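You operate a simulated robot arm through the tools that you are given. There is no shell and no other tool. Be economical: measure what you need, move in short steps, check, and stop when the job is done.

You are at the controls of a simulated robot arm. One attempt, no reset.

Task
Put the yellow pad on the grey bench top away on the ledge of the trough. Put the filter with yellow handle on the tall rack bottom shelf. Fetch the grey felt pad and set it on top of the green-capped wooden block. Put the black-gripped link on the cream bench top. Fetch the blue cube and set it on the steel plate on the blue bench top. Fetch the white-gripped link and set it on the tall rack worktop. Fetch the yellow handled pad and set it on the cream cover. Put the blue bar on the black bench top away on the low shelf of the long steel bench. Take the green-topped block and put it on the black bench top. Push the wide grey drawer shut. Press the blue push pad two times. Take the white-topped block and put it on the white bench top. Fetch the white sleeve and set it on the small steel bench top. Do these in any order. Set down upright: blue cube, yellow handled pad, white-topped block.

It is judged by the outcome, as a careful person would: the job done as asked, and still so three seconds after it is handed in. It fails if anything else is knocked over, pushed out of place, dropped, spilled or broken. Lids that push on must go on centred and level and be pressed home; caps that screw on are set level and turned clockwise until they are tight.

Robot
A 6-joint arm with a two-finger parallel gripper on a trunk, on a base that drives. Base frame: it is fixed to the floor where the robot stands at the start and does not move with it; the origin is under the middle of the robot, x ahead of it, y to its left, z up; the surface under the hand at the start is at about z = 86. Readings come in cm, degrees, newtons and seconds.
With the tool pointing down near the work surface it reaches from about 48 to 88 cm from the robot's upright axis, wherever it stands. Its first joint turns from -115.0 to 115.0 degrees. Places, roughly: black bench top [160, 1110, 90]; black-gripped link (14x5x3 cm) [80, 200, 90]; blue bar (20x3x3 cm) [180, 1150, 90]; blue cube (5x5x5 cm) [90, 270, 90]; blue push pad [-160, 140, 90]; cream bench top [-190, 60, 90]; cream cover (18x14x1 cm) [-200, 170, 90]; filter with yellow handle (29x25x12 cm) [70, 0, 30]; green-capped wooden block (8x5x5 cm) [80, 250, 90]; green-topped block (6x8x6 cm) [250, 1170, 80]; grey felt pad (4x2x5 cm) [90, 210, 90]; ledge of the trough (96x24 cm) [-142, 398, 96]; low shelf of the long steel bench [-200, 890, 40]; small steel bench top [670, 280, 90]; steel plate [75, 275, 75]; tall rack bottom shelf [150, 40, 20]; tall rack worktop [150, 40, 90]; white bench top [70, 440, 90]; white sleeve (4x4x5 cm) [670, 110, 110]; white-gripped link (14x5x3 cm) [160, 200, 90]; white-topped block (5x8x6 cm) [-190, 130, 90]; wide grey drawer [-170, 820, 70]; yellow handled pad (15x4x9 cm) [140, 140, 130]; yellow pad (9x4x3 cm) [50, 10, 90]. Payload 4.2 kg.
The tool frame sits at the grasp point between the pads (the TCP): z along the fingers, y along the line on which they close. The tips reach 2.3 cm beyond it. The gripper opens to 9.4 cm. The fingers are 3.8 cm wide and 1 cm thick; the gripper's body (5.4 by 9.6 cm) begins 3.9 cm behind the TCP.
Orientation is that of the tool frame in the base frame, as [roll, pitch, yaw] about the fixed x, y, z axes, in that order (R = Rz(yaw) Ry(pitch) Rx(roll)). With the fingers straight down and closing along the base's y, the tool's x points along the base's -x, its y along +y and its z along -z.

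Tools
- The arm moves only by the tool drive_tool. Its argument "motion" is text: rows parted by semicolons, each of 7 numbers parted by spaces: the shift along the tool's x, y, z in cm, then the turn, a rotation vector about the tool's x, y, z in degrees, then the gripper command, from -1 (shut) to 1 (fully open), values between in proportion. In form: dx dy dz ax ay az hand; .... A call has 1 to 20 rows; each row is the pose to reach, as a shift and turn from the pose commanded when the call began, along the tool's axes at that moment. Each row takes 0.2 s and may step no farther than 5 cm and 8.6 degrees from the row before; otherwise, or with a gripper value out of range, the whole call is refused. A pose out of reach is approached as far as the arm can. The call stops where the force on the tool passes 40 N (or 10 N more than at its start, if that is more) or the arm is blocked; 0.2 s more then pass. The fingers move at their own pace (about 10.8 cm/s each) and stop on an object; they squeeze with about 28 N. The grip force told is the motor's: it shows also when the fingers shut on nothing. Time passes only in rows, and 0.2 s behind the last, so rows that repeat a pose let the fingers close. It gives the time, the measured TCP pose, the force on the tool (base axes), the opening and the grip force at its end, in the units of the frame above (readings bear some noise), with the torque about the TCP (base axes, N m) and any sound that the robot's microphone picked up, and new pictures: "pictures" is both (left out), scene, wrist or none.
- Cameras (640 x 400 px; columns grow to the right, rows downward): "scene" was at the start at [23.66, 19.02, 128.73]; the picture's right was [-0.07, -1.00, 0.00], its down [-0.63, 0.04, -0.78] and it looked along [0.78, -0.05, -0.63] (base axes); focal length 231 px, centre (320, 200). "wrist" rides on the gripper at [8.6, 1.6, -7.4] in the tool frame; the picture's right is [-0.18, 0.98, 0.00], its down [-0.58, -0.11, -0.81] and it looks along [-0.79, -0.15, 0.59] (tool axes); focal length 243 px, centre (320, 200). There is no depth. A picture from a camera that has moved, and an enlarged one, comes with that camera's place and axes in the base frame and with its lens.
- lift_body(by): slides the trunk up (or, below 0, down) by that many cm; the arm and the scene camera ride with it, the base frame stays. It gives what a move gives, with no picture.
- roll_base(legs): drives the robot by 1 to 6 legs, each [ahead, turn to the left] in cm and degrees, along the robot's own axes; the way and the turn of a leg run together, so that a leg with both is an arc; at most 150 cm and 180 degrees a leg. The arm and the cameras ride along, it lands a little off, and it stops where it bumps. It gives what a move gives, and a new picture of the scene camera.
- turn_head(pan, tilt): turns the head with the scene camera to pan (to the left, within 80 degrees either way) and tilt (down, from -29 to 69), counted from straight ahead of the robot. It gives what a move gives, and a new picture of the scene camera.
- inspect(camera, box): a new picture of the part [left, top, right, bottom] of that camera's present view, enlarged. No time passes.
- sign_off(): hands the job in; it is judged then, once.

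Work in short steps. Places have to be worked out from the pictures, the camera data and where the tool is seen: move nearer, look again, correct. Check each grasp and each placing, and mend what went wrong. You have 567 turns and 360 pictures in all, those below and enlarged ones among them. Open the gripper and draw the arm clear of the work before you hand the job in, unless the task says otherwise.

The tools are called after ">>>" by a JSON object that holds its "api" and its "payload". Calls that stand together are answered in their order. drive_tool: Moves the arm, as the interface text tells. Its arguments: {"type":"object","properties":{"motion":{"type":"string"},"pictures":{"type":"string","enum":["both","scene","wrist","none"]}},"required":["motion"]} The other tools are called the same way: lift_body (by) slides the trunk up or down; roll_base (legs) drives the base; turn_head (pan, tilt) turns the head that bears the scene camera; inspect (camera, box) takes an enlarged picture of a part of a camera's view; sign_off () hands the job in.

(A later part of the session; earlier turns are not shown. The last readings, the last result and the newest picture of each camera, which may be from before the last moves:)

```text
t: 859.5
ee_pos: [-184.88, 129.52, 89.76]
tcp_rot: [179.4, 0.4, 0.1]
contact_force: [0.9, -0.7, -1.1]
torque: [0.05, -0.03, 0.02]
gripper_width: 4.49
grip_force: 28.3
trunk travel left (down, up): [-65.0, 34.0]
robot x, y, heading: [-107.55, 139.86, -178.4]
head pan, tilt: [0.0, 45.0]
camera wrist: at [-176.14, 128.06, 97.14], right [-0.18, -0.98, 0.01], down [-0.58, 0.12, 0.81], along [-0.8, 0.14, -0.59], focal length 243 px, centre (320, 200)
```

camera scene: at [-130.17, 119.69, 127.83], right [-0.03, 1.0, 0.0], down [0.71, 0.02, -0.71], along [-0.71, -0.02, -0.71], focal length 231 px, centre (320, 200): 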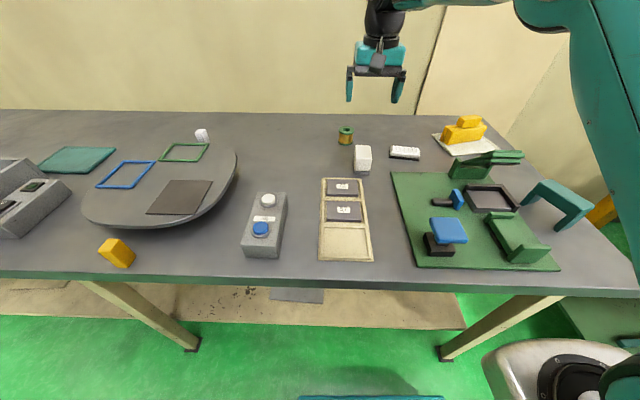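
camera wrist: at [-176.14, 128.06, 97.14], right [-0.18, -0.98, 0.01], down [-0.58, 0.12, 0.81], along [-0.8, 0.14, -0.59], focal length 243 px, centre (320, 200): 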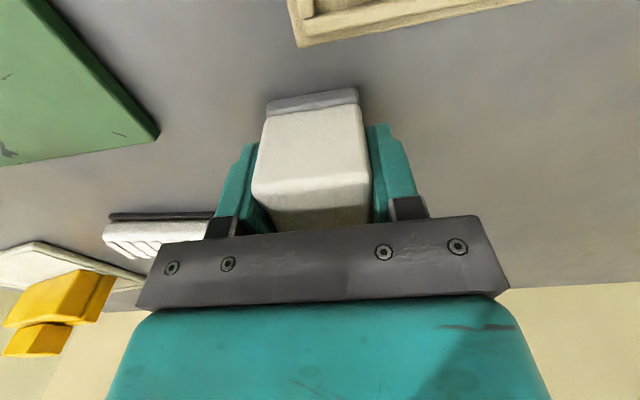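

Gripped. I lift, back out and drive to the white bench (70, 440).

>>> {"api": "drive_tool", "payload": {"motion": "0 0 -4.5 0 0 0 -1; 0 0 -9 0 0 0 -1; 0 0 -13.5 0 0 0 -1; 0 0 -18 0 0 0 -1; 0 0 -22 0 0 0 -1; 5 0 -22 0 0 0 -1; 10 0 -22 0 0 0 -1; 15 0 -22 0 0 0 -1; 15 0 -22 0 0 0 -1", "pictures": "wrist"}}

>>> {"api": "roll_base", "payload": {"legs": [[-58, 0], [0, -91.5], [150, 0], [145, 0], [0, -90]]}}

>>> {"api": "turn_head", "payload": {"pan": 0, "tilt": 32}}

```text
t: 861.5
ee_pos: [-169.8, 129.71, 111.7]
tcp_rot: [179.4, 0.5, 0.1]
contact_force: [0.1, 0.7, -3.5]
torque: [0.01, -0.05, -0.03]
gripper_width: 4.49
grip_force: 28.5
trunk travel left (down, up): [-65.0, 34.0]
robot x, y, heading: [-107.28, 140.09, -178.1]
head pan, tilt: [0.0, 45.0]
camera wrist: at [-161.01, 128.19, 119.1], right [-0.18, -0.98, 0.01], down [-0.57, 0.12, 0.81], along [-0.8, 0.14, -0.59], focal length 243 px, centre (320, 200)
```

wrist: 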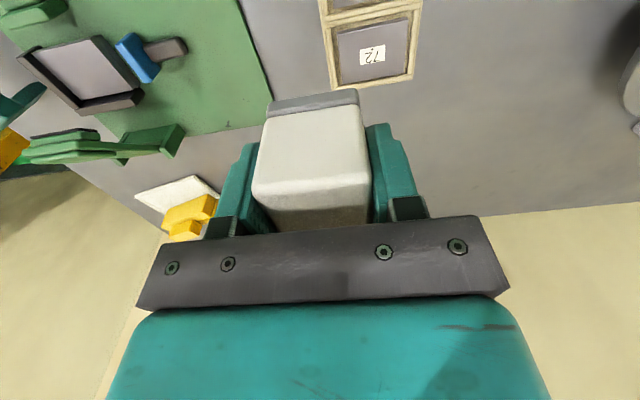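

```text
t: 886.6
ee_pos: [10.56, 447.87, 111.71]
tcp_rot: [179.4, 0.5, 178.9]
contact_force: [-1.1, 0.2, -3.3]
torque: [-0.01, 0.06, -0.02]
gripper_width: 4.49
grip_force: 28.1
trunk travel left (down, up): [-65.0, 34.0]
robot x, y, heading: [-52.18, 438.86, 0.6]
head pan, tilt: [0.0, 45.0]
camera scene: at [-29.09, 458.83, 127.82], right [0.01, -1.0, 0.0], down [-0.71, -0.01, -0.71], along [0.71, 0.01, -0.71], focal length 231 px, centre (320, 200)
```

scene: 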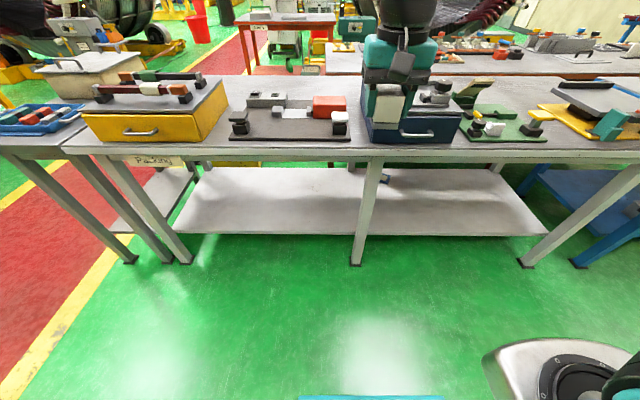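

```text
t: 887.3
ee_pos: [10.67, 447.8, 111.67]
tcp_rot: [179.3, 0.5, 178.9]
contact_force: [-0.5, -0.2, -2.9]
torque: [-0.01, 0.05, -0.03]
gripper_width: 4.51
grip_force: 28.0
trunk travel left (down, up): [-65.0, 34.0]
robot x, y, heading: [-52.32, 439.0, 0.4]
head pan, tilt: [0.0, 32.0]
camera scene: at [-28.27, 458.84, 129.77], right [0.01, -1.0, 0.0], down [-0.53, -0.01, -0.85], along [0.85, 0.01, -0.53], focal length 231 px, centre (320, 200)
```

scene: 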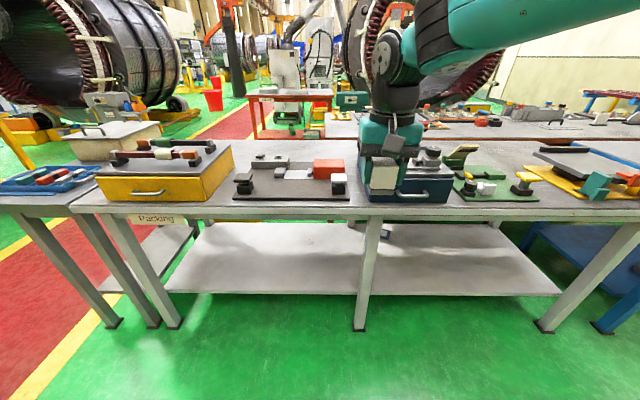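

>>> {"api": "inspect", "payload": {"camera": "scene", "box": [60, 120, 380, 230]}}

>>> {"api": "inspect", "payload": {"camera": "scene", "box": [340, 100, 640, 240]}}

```text
2.00 times, centred on (220, 175) of scene
camera zoom: at [-28.27, 458.84, 129.77], right [0.01, -1.0, 0.0], down [-0.53, -0.01, -0.85], along [0.85, 0.01, -0.53], focal length 462 px, centre (520, 250)
```

zoom: 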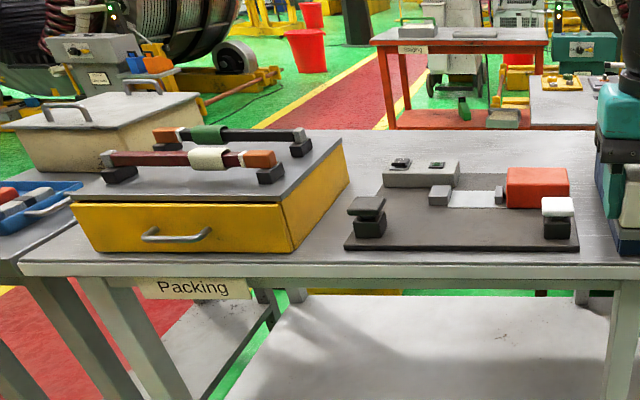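

```text
2.13 times, centred on (490, 170) of scene
camera zoom: at [-28.27, 458.84, 129.77], right [0.01, -1.0, 0.0], down [-0.53, -0.01, -0.85], along [0.85, 0.01, -0.53], focal length 492 px, centre (-43, 264)
```

zoom: 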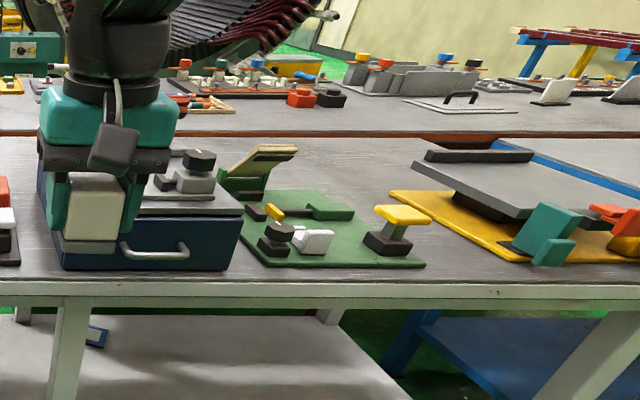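

Best free spot on the white bench: the gap at about (46, 375.5) between the green fixture and the orange pallet. I reposition in front of it.

>>> {"api": "roll_base", "payload": {"legs": [[0, -90], [60, 0], [0, 90], [22, 0]]}}

>>> {"api": "turn_head", "payload": {"pan": -5, "tilt": 42}}

```text
t: 899.7
ee_pos: [33.62, 391.01, 111.75]
tcp_rot: [179.4, 0.5, -178.9]
contact_force: [0.4, 0.6, -3.0]
torque: [-0.02, 0.08, 0.01]
gripper_width: 4.47
grip_force: 27.8
trunk travel left (down, up): [-65.0, 34.0]
robot x, y, heading: [-28.64, 379.65, 2.7]
head pan, tilt: [0.0, 32.0]
camera scene: at [-5.7, 400.63, 129.77], right [0.05, -1.0, 0.0], down [-0.53, -0.02, -0.85], along [0.85, 0.04, -0.53], focal length 231 px, centre (320, 200)
```

scene: 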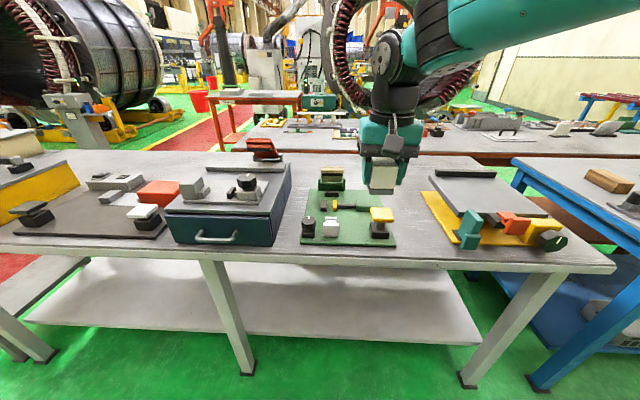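

```text
t: 900.4
ee_pos: [33.63, 390.96, 111.63]
tcp_rot: [179.4, 0.5, -179.0]
contact_force: [-0.4, 0.0, -2.4]
torque: [-0.02, 0.02, 0.02]
gripper_width: 4.49
grip_force: 28.2
trunk travel left (down, up): [-65.0, 34.0]
robot x, y, heading: [-28.86, 380.21, 2.8]
head pan, tilt: [-5.0, 42.0]
camera scene: at [-6.29, 399.88, 128.26], right [-0.04, -1.0, 0.0], down [-0.67, 0.03, -0.74], along [0.74, -0.03, -0.67], focal length 231 px, centre (320, 200)
```

scene: 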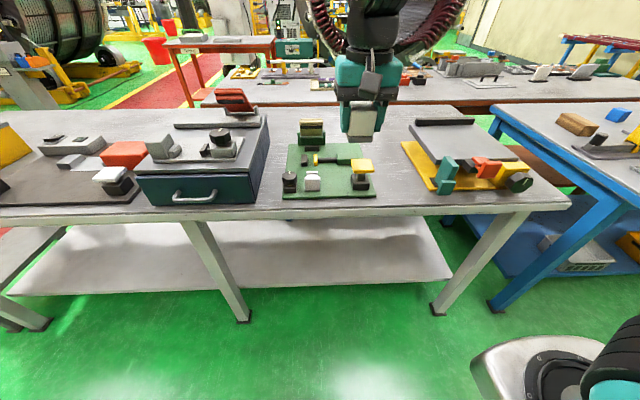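

Gap confirmed: y 367–383 at x≈47. I move over (47, 375) and lower to a hover.

>>> {"api": "drive_tool", "payload": {"motion": "-3 -3.7 0 0 0 0 -1; -6 -7.4 0 0 0 0 -1; -9 -11.1 0 0 0 0 -1; -12 -14.8 0 0 0 0 -1; -13.1 -16.2 2 0 0 0 -1; -13.1 -16.2 6 0 0 0 -1; -13.1 -16.2 10 0 0 0 -1; -13.1 -16.2 14 0 0 0 -1; -13.1 -16.2 14 0 0 0 -1"}}

```text
t: 902.4
ee_pos: [46.93, 375.05, 97.52]
tcp_rot: [179.4, 0.4, -178.9]
contact_force: [-0.8, 0.0, -3.2]
torque: [-0.01, 0.03, -0.02]
gripper_width: 4.47
grip_force: 27.6
trunk travel left (down, up): [-65.0, 34.0]
robot x, y, heading: [-28.69, 379.77, 2.3]
head pan, tilt: [-5.0, 42.0]
camera scene: at [-6.3, 399.87, 128.26], right [-0.04, -1.0, 0.0], down [-0.67, 0.03, -0.74], along [0.74, -0.03, -0.67], focal length 231 px, centre (320, 200)
camera wrist: at [38.28, 376.4, 104.9], right [0.17, 0.99, 0.01], down [0.58, -0.11, 0.81], along [0.8, -0.13, -0.59], focal length 243 px, centre (320, 200)
```

scene: 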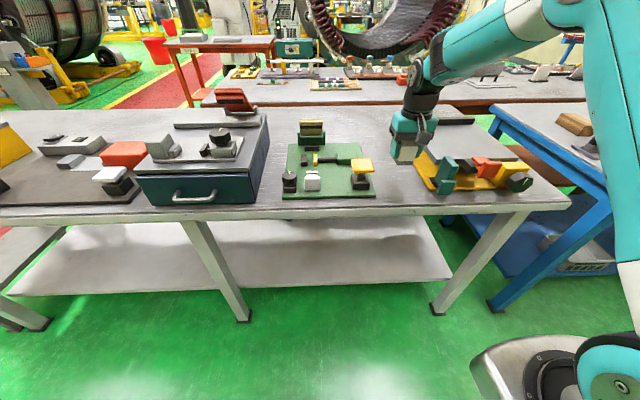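
wrist: 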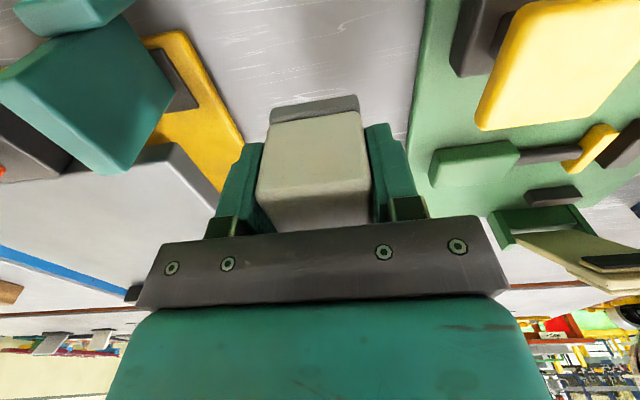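

Clear on both sides. Lower to contact.

>>> {"api": "drive_tool", "payload": {"motion": "0 0 3 0 0 0 -1; 0 0 5 0 0 0 -1; 0 0 6 0 0 0 -1; 0 0 6.6 0 0 0 -1; 0 0 7.2 0 0 0 -1; 0 0 7.7 0 0 0 -1; 0 0 8.2 0 0 0 -1; 0 0 8.7 0 0 0 -1; 0 0 9.2 0 0 0 -1", "pictures": "none"}}

```text
t: 904.3
ee_pos: [47.11, 375.15, 89.47]
tcp_rot: [179.4, 1.1, -179.1]
contact_force: [-3.0, 1.2, 20.2]
torque: [-0.54, 0.64, -0.07]
gripper_width: 4.46
grip_force: 28.0
trunk travel left (down, up): [-65.0, 34.0]
robot x, y, heading: [-28.67, 379.85, 2.4]
head pan, tilt: [-5.0, 42.0]
stopped in row 9: the force on the tool passed its limit at 47 N (the readings are from after the stop); the commanded pose is now the measured one
```

>>> {"api": "drive_tool", "payload": {"motion": "0 0 -0.2 0 0 0 -0.1; 0 0 -0.2 0 0 0 0.35; 0 0 -0.2 0 0 0 0.35; 0 0 -3 0 0 0 0.35; 0 0 -8 0 0 0 0.35; 0 0 -13 0 0 0 0.35; 0 0 -18 0 0 0 0.35; 0 0 -23 0 0 0 0.35; 0 0 -23 0 0 0 0.35"}}

```text
t: 906.3
ee_pos: [46.84, 374.98, 112.31]
tcp_rot: [179.5, 0.8, -179.1]
contact_force: [-0.5, 0.5, 0.1]
torque: [-0.03, 0.02, 0.01]
gripper_width: 6.36
grip_force: 0.1
trunk travel left (down, up): [-65.0, 34.0]
robot x, y, heading: [-28.85, 380.04, 2.5]
head pan, tilt: [-5.0, 42.0]
camera scene: at [-6.3, 399.87, 128.26], right [-0.04, -1.0, 0.0], down [-0.67, 0.03, -0.74], along [0.74, -0.03, -0.67], focal length 231 px, centre (320, 200)
camera wrist: at [38.16, 376.33, 119.71], right [0.17, 0.99, 0.01], down [0.57, -0.11, 0.81], along [0.8, -0.13, -0.58], focal length 243 px, centre (320, 200)
```

scene: 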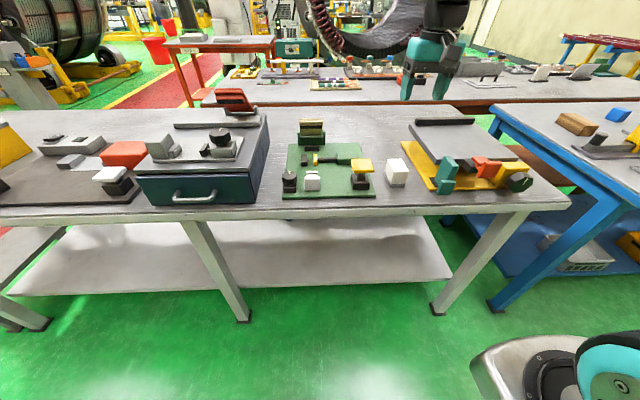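
wrist: 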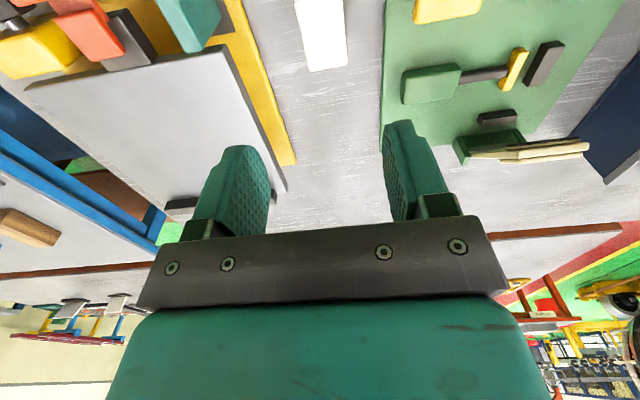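

White-topped block stands on the white bench. Next the blue bench items at y≈200–275: I retract, and drive in front of it.

>>> {"api": "drive_tool", "payload": {"motion": "4.5 2 0 0 0 0 0.35; 9 4 0 0 0 0 0.35; 13 6 0 0 0 0 0.35; 13 6 0 0 0 0 0.35", "pictures": "none"}}

>>> {"api": "roll_base", "payload": {"legs": [[-15, 0], [0, -92], [140, 0], [0, 90], [15, 0]]}}

>>> {"api": "turn_head", "payload": {"pan": -5, "tilt": 38}}

```text
t: 907.3
ee_pos: [33.64, 380.66, 112.04]
tcp_rot: [179.3, 0.9, -179.1]
contact_force: [-0.1, -0.8, -0.5]
torque: [0.02, -0.01, -0.02]
gripper_width: 6.35
grip_force: 0.2
trunk travel left (down, up): [-65.0, 34.0]
robot x, y, heading: [-28.68, 379.85, 2.6]
head pan, tilt: [-5.0, 42.0]
```

```text
t: 923.9
ee_pos: [35.15, 237.89, 111.98]
tcp_rot: [179.4, 0.9, 178.3]
contact_force: [0.6, -0.4, 0.3]
torque: [0.0, -0.01, -0.02]
gripper_width: 6.34
grip_force: 0.1
trunk travel left (down, up): [-65.0, 34.0]
robot x, y, heading: [-27.52, 239.97, 0.2]
head pan, tilt: [-5.0, 42.0]
camera scene: at [-3.91, 258.86, 128.26], right [-0.09, -1.0, 0.0], down [-0.67, 0.06, -0.74], along [0.74, -0.07, -0.67], focal length 231 px, centre (320, 200)
```

scene: 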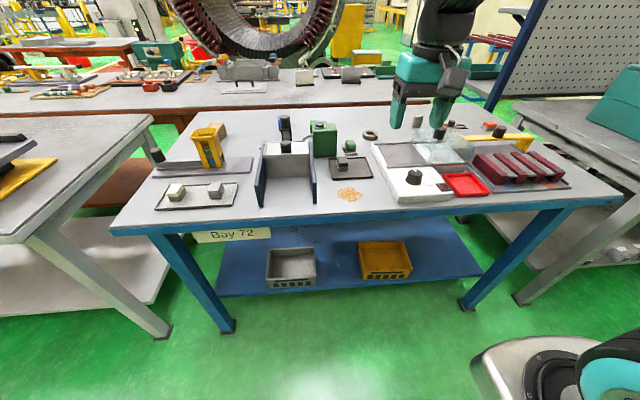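

```text
t: 924.5
ee_pos: [35.08, 237.82, 111.93]
tcp_rot: [179.4, 1.0, 178.3]
contact_force: [0.2, -0.7, -0.2]
torque: [-0.01, -0.01, 0.0]
gripper_width: 6.38
grip_force: 0.0
trunk travel left (down, up): [-65.0, 34.0]
robot x, y, heading: [-27.49, 240.24, -0.1]
head pan, tilt: [-5.0, 38.0]
camera scene: at [-3.65, 258.84, 128.85], right [-0.09, -1.0, 0.0], down [-0.61, 0.05, -0.79], along [0.78, -0.07, -0.62], focal length 231 px, centre (320, 200)
```

scene: 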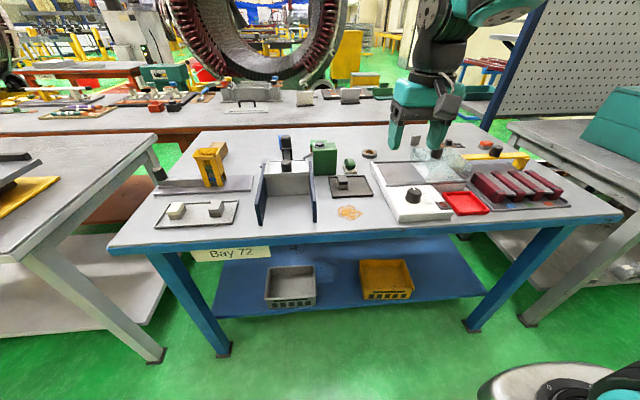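

>>> {"api": "inspect", "payload": {"camera": "scene", "box": [130, 110, 390, 270]}}

>>> {"api": "inspect", "payload": {"camera": "scene", "box": [350, 110, 610, 270]}}

```text
2.46 times, centred on (260, 190) of scene
camera zoom: at [-3.65, 258.84, 128.85], right [-0.09, -1.0, 0.0], down [-0.61, 0.05, -0.79], along [0.78, -0.07, -0.62], focal length 568 px, centre (468, 225)
```

zoom: 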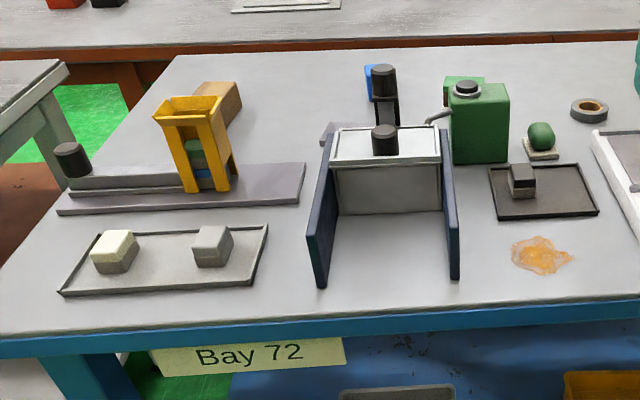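

```text
2.46 times, centred on (480, 190) of scene
camera zoom: at [-3.65, 258.84, 128.85], right [-0.09, -1.0, 0.0], down [-0.61, 0.05, -0.79], along [0.78, -0.07, -0.62], focal length 568 px, centre (-74, 225)
```

zoom: 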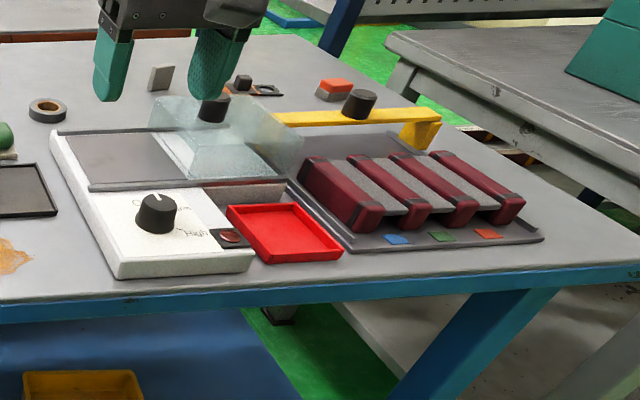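

I raise the trunk for a better top view of this bench.

>>> {"api": "lift_body", "payload": {"by": 34}}

>>> {"api": "turn_head", "payload": {"pan": 0, "tilt": 42}}

>>> {"api": "inspect", "payload": {"camera": "scene", "box": [180, 130, 480, 320]}}

```text
t: 927.9
ee_pos: [35.03, 238.05, 145.99]
tcp_rot: [179.4, 0.9, 178.3]
contact_force: [0.4, 0.2, -0.3]
torque: [-0.02, 0.0, 0.0]
gripper_width: 6.34
grip_force: 0.0
trunk travel left (down, up): [-99.0, 0.0]
robot x, y, heading: [-27.36, 240.02, -0.5]
head pan, tilt: [-5.0, 38.0]
```

```text
t: 928.5
ee_pos: [35.05, 237.94, 145.89]
tcp_rot: [179.4, 0.9, 178.3]
contact_force: [0.0, -0.8, 0.0]
torque: [0.02, -0.01, -0.03]
gripper_width: 6.37
grip_force: 0.1
trunk travel left (down, up): [-99.0, 0.0]
robot x, y, heading: [-26.99, 240.42, 0.0]
head pan, tilt: [0.0, 42.0]
camera scene: at [-3.88, 259.59, 162.26], right [0.0, -1.0, 0.0], down [-0.67, 0.0, -0.74], along [0.74, 0.0, -0.67], focal length 231 px, centre (320, 200)
```

scene: 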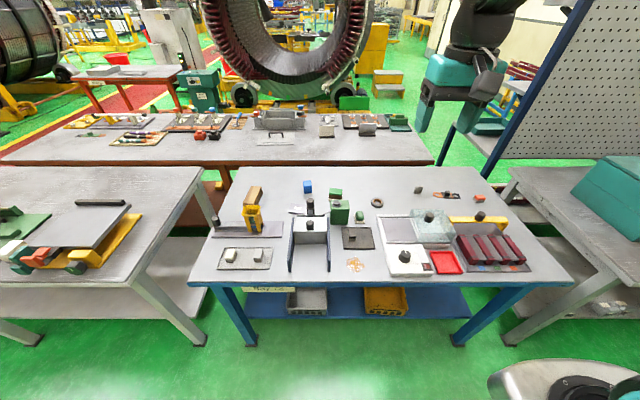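

```text
2.11 times, centred on (330, 225) of scene
camera zoom: at [-3.88, 259.59, 162.26], right [0.0, -1.0, 0.0], down [-0.67, 0.0, -0.74], along [0.74, 0.0, -0.67], focal length 486 px, centre (299, 147)
```

zoom: 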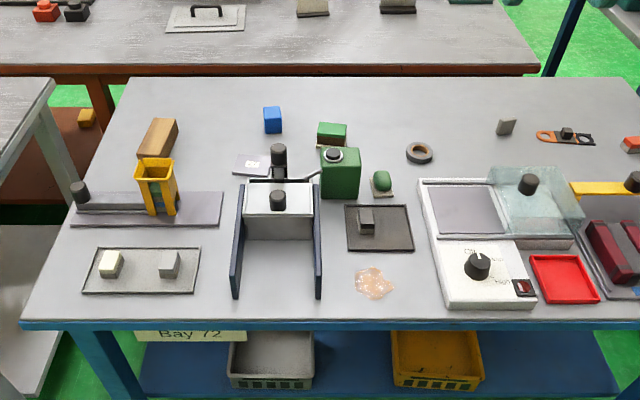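

>>> {"api": "inspect", "payload": {"camera": "scene", "box": [280, 170, 370, 250]}}

>>> {"api": "inspect", "payload": {"camera": "scene", "box": [380, 170, 500, 270]}}

```text
5.00 times, centred on (325, 210) of scene
camera zoom: at [-3.88, 259.59, 162.26], right [0.0, -1.0, 0.0], down [-0.67, 0.0, -0.74], along [0.74, 0.0, -0.67], focal length 1154 px, centre (295, 150)
```

zoom: 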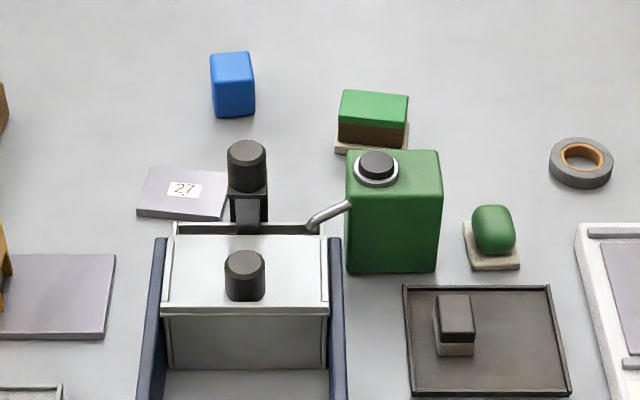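

```text
4.00 times, centred on (440, 220) of scene
camera zoom: at [-3.88, 259.59, 162.26], right [0.0, -1.0, 0.0], down [-0.67, 0.0, -0.74], along [0.74, 0.0, -0.67], focal length 924 px, centre (-160, 120)
```

zoom: 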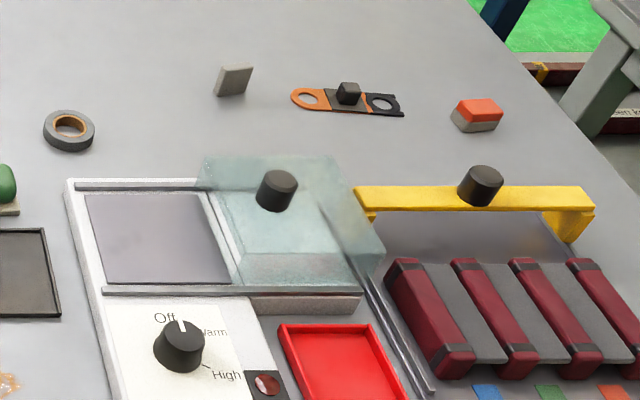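

Identified: blue cube (86.6, 266), steel plate "27" (72, 270), green-capped block (82, 252), grey felt pad (84, 211), black-gripped link (82, 197). I lower the trunk and move to (-4, 262).

>>> {"api": "lift_body", "payload": {"by": -34}}

>>> {"api": "roll_base", "payload": {"legs": [[0, 42], [32, 0], [0, -42]]}}

```text
t: 931.9
ee_pos: [35.15, 237.87, 112.08]
tcp_rot: [179.4, 0.9, 178.3]
contact_force: [-0.5, 0.0, -0.2]
torque: [0.01, -0.02, 0.01]
gripper_width: 6.34
grip_force: 0.0
trunk travel left (down, up): [-65.0, 34.0]
robot x, y, heading: [-27.39, 240.14, -0.3]
head pan, tilt: [0.0, 42.0]
```

```text
t: 937.9
ee_pos: [59.33, 259.25, 112.05]
tcp_rot: [179.4, 0.8, 178.1]
contact_force: [-0.1, -0.5, 0.4]
torque: [-0.03, 0.02, 0.0]
gripper_width: 6.36
grip_force: 0.0
trunk travel left (down, up): [-65.0, 34.0]
robot x, y, heading: [-3.09, 261.93, -0.4]
head pan, tilt: [0.0, 42.0]
camera scene: at [20.36, 281.06, 128.26], right [-0.01, -1.0, 0.0], down [-0.67, 0.0, -0.74], along [0.74, 0.0, -0.67], focal length 231 px, centre (320, 200)
```

scene: 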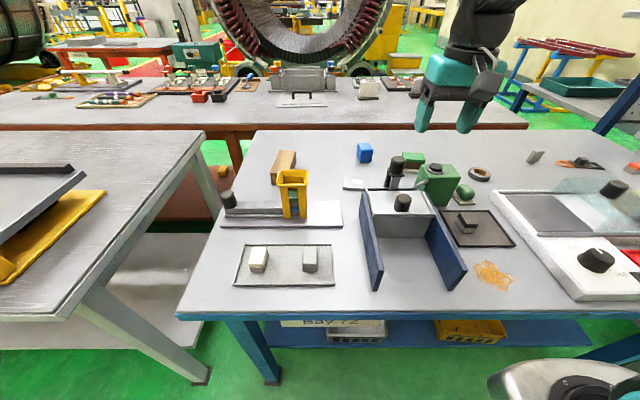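

Cube centre triangulates to (87.7, 266, 88.3). I go over it with a slight 12° forward pitch for reach, gripper open.

>>> {"api": "drive_tool", "payload": {"motion": "-4.5 1.2 0 0 0 0 1; -9 2.4 0 0 0 0 1; -13.5 3.6 0 0 0 0 1; -18 4.8 0 0 0 0 1; -22.5 6 0 0 0 0 1; -27 7.2 0 0 -5 0 1; -28.2 7.7 2 0 -12 0 1; -28.2 7.7 6 0 -12 0 1; -28.2 7.7 9 0 -12 0 1; -28.2 7.7 9 0 -12 0 1"}}

```text
t: 940.1
ee_pos: [85.17, 265.46, 103.85]
tcp_rot: [178.1, 12.0, 178.1]
contact_force: [0.2, 0.3, 0.1]
torque: [-0.06, -0.02, -0.02]
gripper_width: 9.41
grip_force: 0.1
out of reach, approached as far as the arm can: row 5, 6, 7, 8, 9, 10
trunk travel left (down, up): [-65.0, 34.0]
robot x, y, heading: [-3.32, 261.33, -0.4]
head pan, tilt: [0.0, 42.0]
camera scene: at [20.36, 281.08, 128.25], right [-0.01, -1.0, 0.0], down [-0.67, 0.0, -0.74], along [0.74, 0.0, -0.67], focal length 231 px, centre (320, 200)
camera wrist: at [75.07, 267.14, 109.36], right [0.21, 0.98, 0.07], down [0.4, -0.15, 0.91], along [0.89, -0.16, -0.42], focal length 243 px, centre (320, 200)
```

scene: 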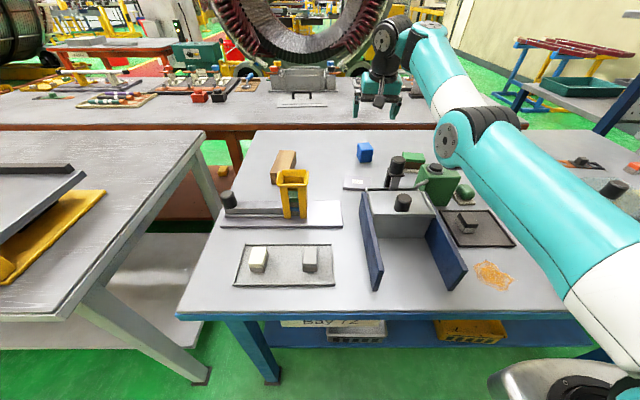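
wrist: 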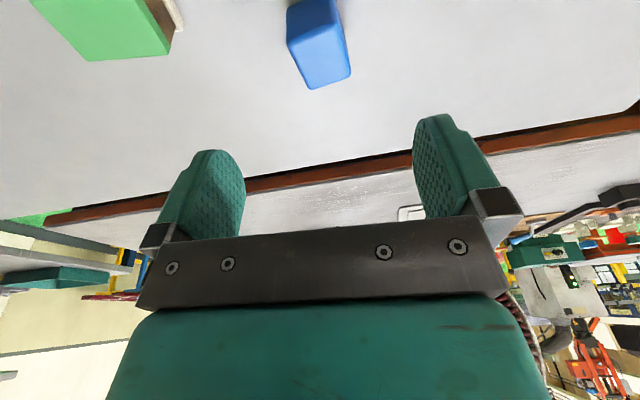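

Reach is limited up high; raising the trunk 20 cm puts the shoulder higher, then I descend with the arm.

>>> {"api": "lift_body", "payload": {"by": 20}}

>>> {"api": "drive_tool", "payload": {"motion": "0.6 0 4.6 0 0 0 1; 1 0.1 9.2 0.9 0 0 1; 1.5 0.2 13.8 1.9 0 0 1; 2 0.3 18.4 1.9 0 0 1; 2.7 0.4 23 1.9 0 0 1; 3.4 0.5 27.6 1.9 0 0 1; 3.4 0.5 27.6 1.9 0 0 1"}}

```text
t: 942.2
ee_pos: [85.07, 265.44, 123.89]
tcp_rot: [178.3, 12.0, 178.1]
contact_force: [-0.3, 1.3, 0.7]
torque: [0.01, 0.01, -0.01]
gripper_width: 9.38
grip_force: 0.1
trunk travel left (down, up): [-85.0, 14.0]
robot x, y, heading: [-3.3, 261.83, -0.2]
head pan, tilt: [0.0, 42.0]
```

```text
t: 943.9
ee_pos: [86.77, 266.47, 96.29]
tcp_rot: [-179.8, 12.1, 178.0]
contact_force: [-0.1, -0.2, 0.0]
torque: [-0.03, 0.0, -0.01]
gripper_width: 9.39
grip_force: 0.0
out of reach, approached as far as the arm can: row 1, 2, 3, 4, 6, 7
trunk travel left (down, up): [-85.0, 14.0]
robot x, y, heading: [-3.25, 261.89, -0.2]
head pan, tilt: [0.0, 42.0]
camera scene: at [20.37, 281.07, 148.26], right [-0.01, -1.0, 0.0], down [-0.67, 0.0, -0.74], along [0.74, 0.0, -0.67], focal length 231 px, centre (320, 200)
camera wrist: at [76.81, 268.5, 101.87], right [0.21, 0.98, 0.04], down [0.4, -0.12, 0.91], along [0.89, -0.18, -0.41], focal length 243 px, centre (320, 200)
```

scene: 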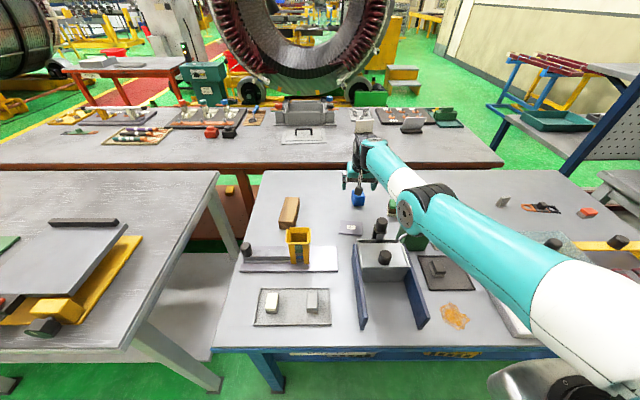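
wrist: 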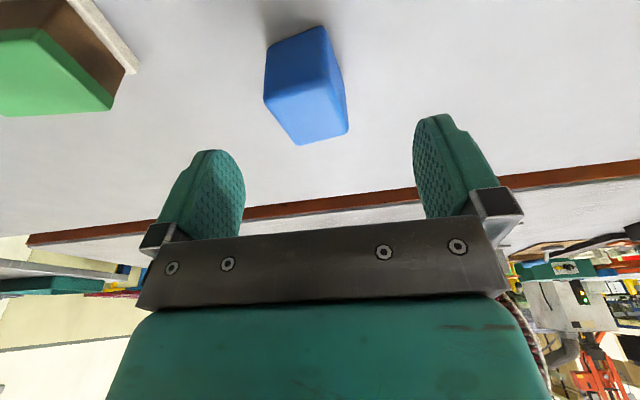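

The cube (centre ≈(88, 265.8)) is between the fingers. Descend and grip.

>>> {"api": "drive_tool", "payload": {"motion": "0.3 -0.3 2.5 0 0 0 1; 0.6 -0.6 5 0 0 0 1; 0.8 -0.6 6.5 0 0 0 1; 0.9 -0.6 7.4 0 0 0 1; 0.9 -0.6 7.4 0 0 0 -1; 0.9 -0.6 7.4 0 0 0 -1; 0.9 -0.6 7.4 0 0 0 -1; 0.9 -0.6 7.4 0 0 0 -1", "pictures": "wrist"}}

```text
t: 945.6
ee_pos: [85.62, 265.47, 89.54]
tcp_rot: [-179.9, 12.1, 178.0]
contact_force: [-0.4, 0.2, 1.7]
torque: [0.07, -0.08, 0.07]
gripper_width: 4.24
grip_force: 27.7
out of reach, approached as far as the arm can: row 1, 2, 3, 4, 5, 6, 7, 8
trunk travel left (down, up): [-85.0, 14.0]
robot x, y, heading: [-3.51, 261.75, -0.4]
head pan, tilt: [0.0, 42.0]
camera wrist: at [75.65, 267.48, 95.05], right [0.21, 0.98, 0.04], down [0.4, -0.12, 0.91], along [0.89, -0.18, -0.41], focal length 243 px, centre (320, 200)
```

wrist: 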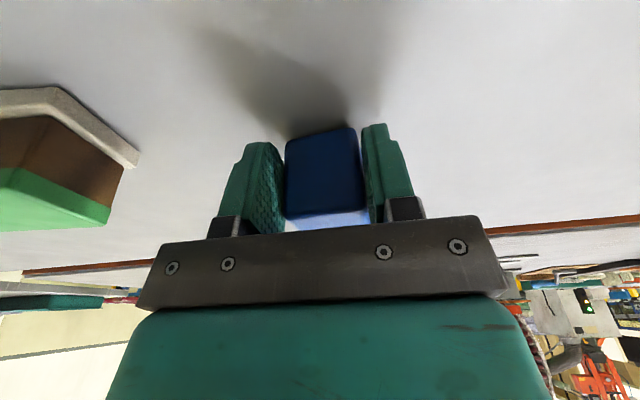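

Gripped (4.24 cm), somewhat near the cube's front half. I lift slowly and check.

>>> {"api": "drive_tool", "payload": {"motion": "-0.4 0 -2 0 0 0 -1; -1.2 0 -5 0 0 0 -1; -1.2 0 -5 0 0 0 -1", "pictures": "wrist"}}

```text
t: 946.5
ee_pos: [85.68, 265.56, 94.51]
tcp_rot: [-179.8, 12.0, 178.0]
contact_force: [1.3, -0.4, -0.2]
torque: [0.0, 0.0, 0.0]
gripper_width: 4.23
grip_force: 28.0
trunk travel left (down, up): [-85.0, 14.0]
robot x, y, heading: [-3.14, 261.73, -0.3]
head pan, tilt: [0.0, 42.0]
camera wrist: at [75.87, 267.54, 100.11], right [0.21, 0.98, 0.04], down [0.4, -0.12, 0.91], along [0.89, -0.18, -0.41], focal length 243 px, centre (320, 200)
```

wrist: 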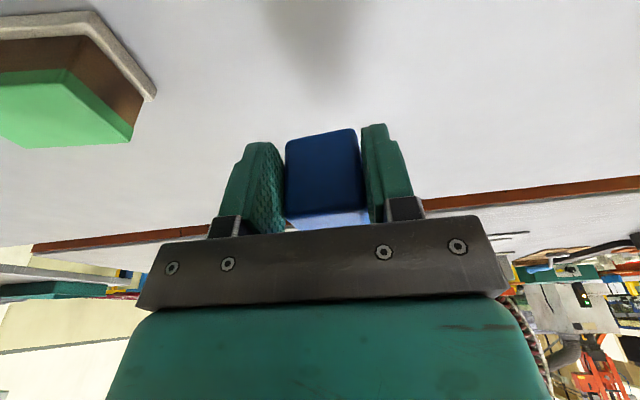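

Held steady. The spot by the machine post is tight for this pitched grasp, so I first set the cube down on free bench at (82, 280) to regrasp it squarely with a vertical tool.

>>> {"api": "drive_tool", "payload": {"motion": "1.5 3.6 -0.6 0 0 0 -1; 3 7.2 -0.9 0 0 0 -1; 4.6 10.8 -1.1 0 0 0 -1; 6.3 14.2 -1.35 0 0 0 -1; 6.8 14.2 1 0 0 0 -1; 7 14.2 2 0 0 0 -1; 7.1 14.2 2.6 0 0 0 -1; 7.2 14.2 3.1 0 0 0 -1; 7.3 14.2 3.5 0 0 0 -1; 7.4 14.2 3.9 0 0 0 -1", "pictures": "wrist"}}

```text
t: 948.6
ee_pos: [79.81, 279.96, 89.49]
tcp_rot: [180.0, 12.2, 177.9]
contact_force: [-3.5, -3.0, 15.0]
torque: [0.19, -0.09, 0.13]
gripper_width: 4.18
grip_force: 27.9
trunk travel left (down, up): [-85.0, 14.0]
robot x, y, heading: [-3.28, 261.64, -0.5]
head pan, tilt: [0.0, 42.0]
camera wrist: at [69.85, 281.92, 95.01], right [0.22, 0.98, 0.04], down [0.39, -0.12, 0.91], along [0.89, -0.18, -0.41], focal length 243 px, centre (320, 200)
```

wrist: 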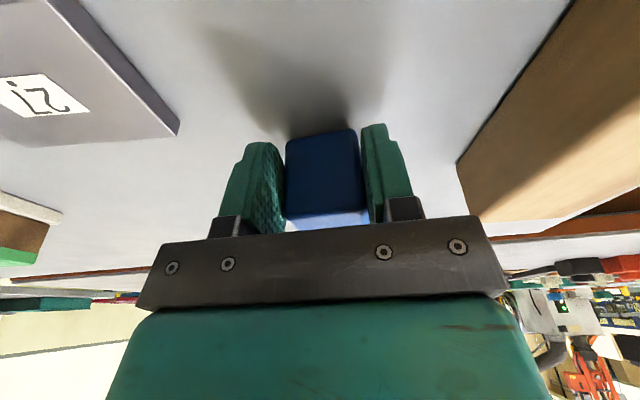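

Cube is down. I release, rise, and level the tool with a 90° yaw.

>>> {"api": "drive_tool", "payload": {"motion": "0 0 0 0 0 0 0.2; 0 0 0 0 0 0 0.5; -0.8 0 -3.5 0 0 0 0.5; -1.8 0 -8 0 0 0 0.5; -2.7 0 -12 0 0 0 0.5; -2.7 0 -12 0 6 0 0.5; -2.7 0 -12 0 12 0 0.5; -2.7 0 -12 0 12 0 0.5", "pictures": "none"}}

>>> {"api": "drive_tool", "payload": {"motion": "0 0 0 0 0 8 1; 0 0 0 0 0 16 1; 0 0 0 0 0 24 1; 0 0 0 0 0 32 1; 0 0 0 0 0 40 1; 0 0 0 0 0 48 1; 0 0 0 0 0 56 1; 0 0 0 0 0 64 1; 0 0 0 0 0 72 1; 0 0 0 0 0 80 1; 0 0 0 0 0 88 1; 0 0 0 0 0 88 1"}}

```text
t: 950.5
ee_pos: [79.44, 279.84, 101.6]
tcp_rot: [-179.8, 0.0, 178.0]
contact_force: [0.9, 0.5, 0.1]
torque: [-0.01, -0.01, 0.02]
gripper_width: 7.09
grip_force: 0.0
out of reach, approached as far as the arm can: row 7, 8
trunk travel left (down, up): [-85.0, 14.0]
robot x, y, heading: [-3.34, 261.49, -0.3]
head pan, tilt: [0.0, 42.0]
```

```text
t: 953.0
ee_pos: [79.39, 279.74, 101.6]
tcp_rot: [180.0, 0.0, 90.0]
contact_force: [0.2, -0.4, 0.0]
torque: [0.01, 0.02, 0.01]
gripper_width: 9.39
grip_force: 0.1
trunk travel left (down, up): [-85.0, 14.0]
robot x, y, heading: [-3.38, 261.91, -0.2]
head pan, tilt: [0.0, 42.0]
camera scene: at [20.36, 281.07, 148.26], right [-0.01, -1.0, 0.0], down [-0.67, 0.0, -0.74], along [0.74, 0.0, -0.67], focal length 231 px, centre (320, 200)
camera wrist: at [81.03, 288.4, 108.99], right [0.98, -0.19, 0.0], down [-0.11, -0.58, 0.81], along [-0.15, -0.79, -0.59], focal length 243 px, centre (320, 200)
```

scene: 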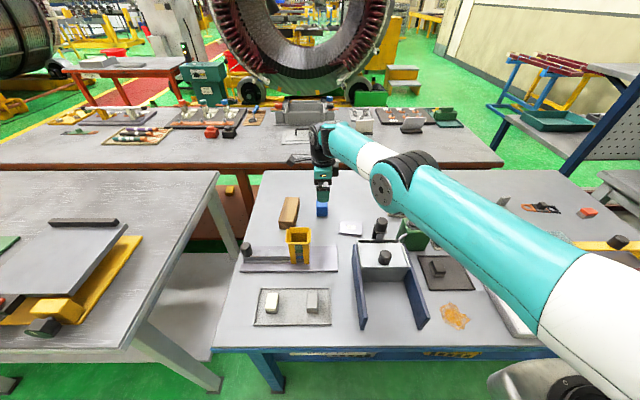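
wrist: 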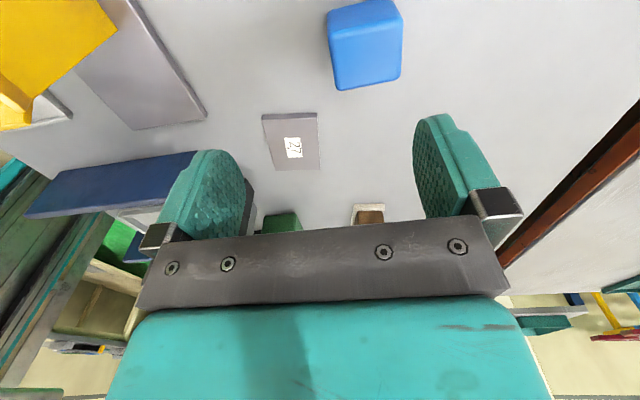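

Cube at (82.6, 280.6), plate centre (74.6, 270.4). I regrasp the cube vertically.

>>> {"api": "drive_tool", "payload": {"motion": "0.5 1.6 2 0 0 0 1; 0.9 3.2 5 0 0 0 1; 0.9 3.2 9 0 0 0 1; 0.9 3.2 12 0 0 0 1; 0.9 3.2 13 0 0 0 1; 0.9 3.2 13 0 0 0 -1; 0.9 3.2 13 0 0 0 -1; 0.9 3.2 13 0 0 0 -1; 0.9 3.2 13 0 0 0 -1; 0.9 3.2 10 0 0 0 -1; 0.9 3.2 6 0 0 0 -1; 0.9 3.2 6 0 0 0 -1", "pictures": "wrist"}}

```text
t: 954.2
ee_pos: [78.65, 278.89, 93.12]
tcp_rot: [178.8, -0.4, 89.8]
contact_force: [-0.4, 0.0, 10.6]
torque: [0.0, -0.57, 0.0]
gripper_width: 9.38
grip_force: 0.3
out of reach, approached as far as the arm can: row 1, 2, 3, 4, 5
trunk travel left (down, up): [-85.0, 14.0]
robot x, y, heading: [-3.05, 261.91, -0.2]
head pan, tilt: [0.0, 42.0]
stopped in row 5: the force on the tool passed its limit at 52 N (the readings are from after the stop); the commanded pose is now the measured one
camera wrist: at [80.28, 287.51, 100.71], right [0.98, -0.19, 0.02], down [-0.13, -0.59, 0.8], along [-0.14, -0.79, -0.6], focal length 243 px, centre (320, 200)
```

wrist: 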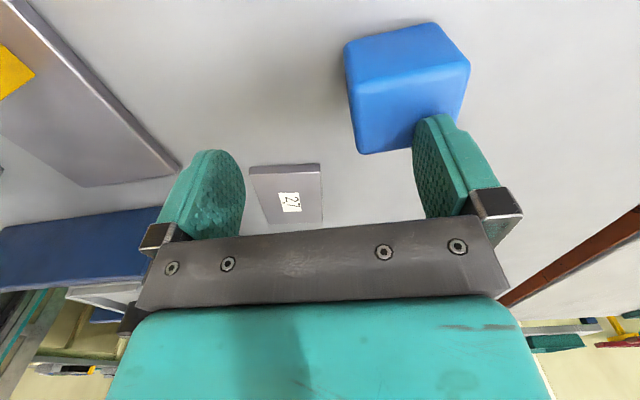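

The finger touched the cube's top since reach ran short. I rise and move the base 4 cm forward.

>>> {"api": "drive_tool", "payload": {"motion": "0 0 -3 0 0 0 1; 0 0 -7 0 0 0 1; 0 0 -7 0 0 0 1", "pictures": "none"}}

>>> {"api": "roll_base", "payload": {"legs": [[4, 0]]}}

>>> {"api": "lift_body", "payload": {"by": -10}}

```text
t: 955.0
ee_pos: [78.52, 278.95, 99.85]
tcp_rot: [179.2, -0.2, 89.9]
contact_force: [0.6, -0.4, -0.1]
torque: [0.03, 0.04, 0.0]
gripper_width: 9.4
grip_force: 0.0
trunk travel left (down, up): [-85.0, 14.0]
robot x, y, heading: [-3.34, 261.62, -0.3]
head pan, tilt: [0.0, 42.0]
```

```text
t: 955.8
ee_pos: [82.71, 278.79, 99.78]
tcp_rot: [179.1, -0.3, 89.9]
contact_force: [-0.5, -1.0, 0.4]
torque: [0.0, 0.03, 0.0]
gripper_width: 9.41
grip_force: 0.1
trunk travel left (down, up): [-85.0, 14.0]
robot x, y, heading: [0.91, 262.02, -0.1]
head pan, tilt: [0.0, 42.0]
camera scene: at [24.52, 281.02, 148.26], right [-0.01, -1.0, 0.0], down [-0.67, 0.0, -0.74], along [0.74, 0.0, -0.67], focal length 231 px, centre (320, 200)
```

scene: 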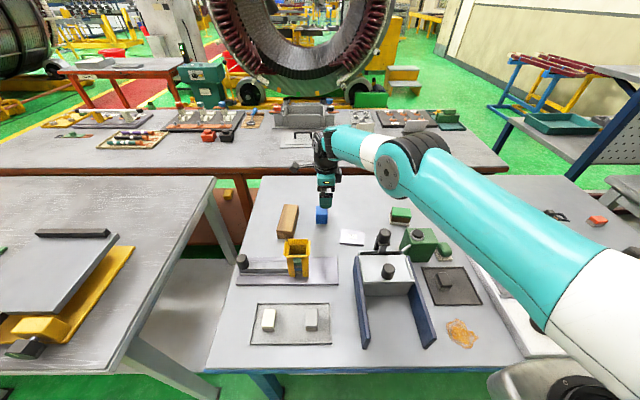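

```text
t: 957.2
ee_pos: [82.81, 278.84, 89.8]
tcp_rot: [179.1, -0.4, 89.8]
contact_force: [0.2, 0.1, 0.8]
torque: [0.0, 0.02, 0.03]
gripper_width: 9.39
grip_force: 0.1
trunk travel left (down, up): [-75.0, 24.0]
robot x, y, heading: [1.02, 261.6, -0.4]
head pan, tilt: [0.0, 42.0]
```

The trunk move lowered the open fingers around the cube without contact. I check with the wrist camera.

>>> {"api": "drive_tool", "payload": {"motion": "0.8 0 0.3 0 0 0 1; 1.6 0 0.6 0 0 0 1; 1.6 0 0.6 0 0 0 1", "pictures": "wrist"}}

```text
t: 958.0
ee_pos: [82.79, 280.37, 89.23]
tcp_rot: [179.2, -0.2, 89.7]
contact_force: [0.6, 0.3, 0.5]
torque: [0.01, -0.01, 0.02]
gripper_width: 9.41
grip_force: 0.1
trunk travel left (down, up): [-75.0, 24.0]
robot x, y, heading: [1.08, 261.75, -0.2]
head pan, tilt: [0.0, 42.0]
camera wrist: at [84.38, 288.95, 96.71], right [0.98, -0.19, 0.01], down [-0.12, -0.58, 0.8], along [-0.14, -0.79, -0.6], focal length 243 px, centre (320, 200)
```

wrist: 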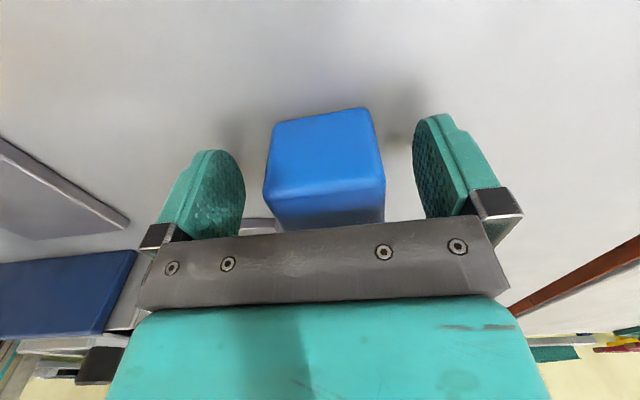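

The cube is nicely between the fingers. Close and lift.

>>> {"api": "drive_tool", "payload": {"motion": "0.3 0 0 0 0 0 -1; 0.3 0 0 0 0 0 -1; 0.3 0 0 0 0 0 -1; 0.3 0 0 0 0 0 -1; 0.3 0 -3 0 0 0 -1; 0.3 0 -6 0 0 0 -1; 0.3 0 -6 0 0 0 -1", "pictures": "wrist"}}

```text
t: 959.6
ee_pos: [82.68, 280.76, 95.26]
tcp_rot: [179.1, -0.1, 89.9]
contact_force: [0.0, -0.3, -1.2]
torque: [0.0, -0.05, 0.01]
gripper_width: 4.95
grip_force: 28.4
trunk travel left (down, up): [-75.0, 24.0]
robot x, y, heading: [0.98, 261.49, -0.3]
head pan, tilt: [0.0, 42.0]
camera wrist: at [84.32, 289.29, 102.88], right [0.98, -0.19, 0.01], down [-0.12, -0.58, 0.8], along [-0.14, -0.79, -0.6], focal length 243 px, centre (320, 200)
```

wrist: 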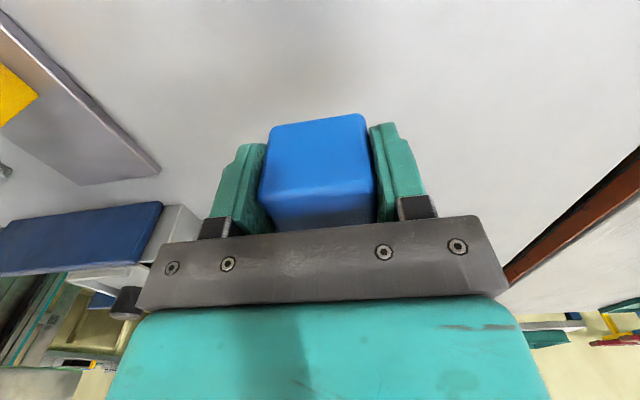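

Cube held (4.95 cm). I carry it over the plate centre and lower to contact.

>>> {"api": "drive_tool", "payload": {"motion": "-3 -2.4 -2 0 0 0 -1; -6 -4.9 -2 0 0 0 -1; -9 -7.3 -2 0 0 0 -1; -10 -8.1 -2 0 0 0 -1; -10 -8.1 -2 0 0 0 -1"}}

```text
t: 960.8
ee_pos: [74.59, 270.68, 97.09]
tcp_rot: [179.1, -0.3, 89.9]
contact_force: [-0.2, 0.0, -0.9]
torque: [0.01, 0.01, -0.02]
gripper_width: 4.95
grip_force: 27.6
trunk travel left (down, up): [-75.0, 24.0]
robot x, y, heading: [1.14, 261.52, -0.1]
head pan, tilt: [0.0, 42.0]
camera scene: at [24.52, 281.02, 138.26], right [-0.01, -1.0, 0.0], down [-0.67, 0.0, -0.74], along [0.74, 0.0, -0.67], focal length 231 px, centre (320, 200)
camera wrist: at [76.18, 279.18, 104.61], right [0.98, -0.19, 0.02], down [-0.12, -0.58, 0.8], along [-0.14, -0.79, -0.6], focal length 243 px, centre (320, 200)
```

scene: 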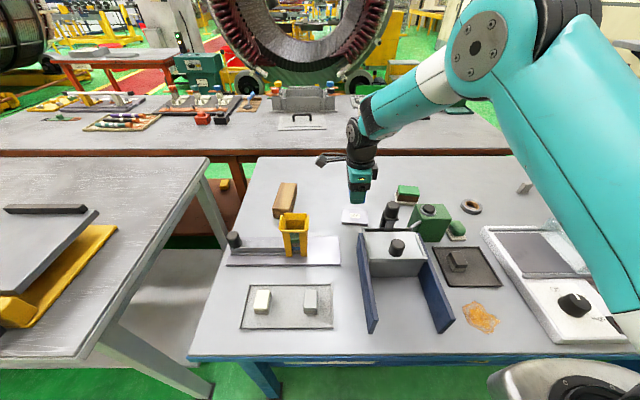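
wrist: 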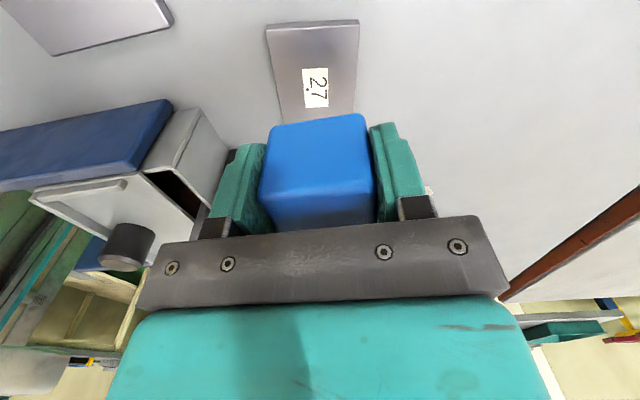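

Aligned with the plate (x 71.5–77.3, y 266–274). Lower to contact.

>>> {"api": "drive_tool", "payload": {"motion": "-0.3 0 3 0 0 0 -1; -0.3 0 4.5 0 0 0 -1; -0.3 0 5.3 0 0 0 -1; -0.3 0 5.9 0 0 0 -1; -0.3 0 6.4 0 0 0 -1; -0.3 0 6.9 0 0 0 -1; -0.3 0 7.3 0 0 0 -1; -0.3 0 7.7 0 0 0 -1", "pictures": "none"}}

```text
t: 962.6
ee_pos: [74.71, 270.51, 89.55]
tcp_rot: [178.7, -0.4, 89.9]
contact_force: [1.7, -0.7, 25.1]
torque: [-0.06, 0.55, -0.01]
gripper_width: 4.98
grip_force: 27.2
trunk travel left (down, up): [-75.0, 24.0]
robot x, y, heading: [1.15, 261.75, -0.5]
head pan, tilt: [0.0, 42.0]
```

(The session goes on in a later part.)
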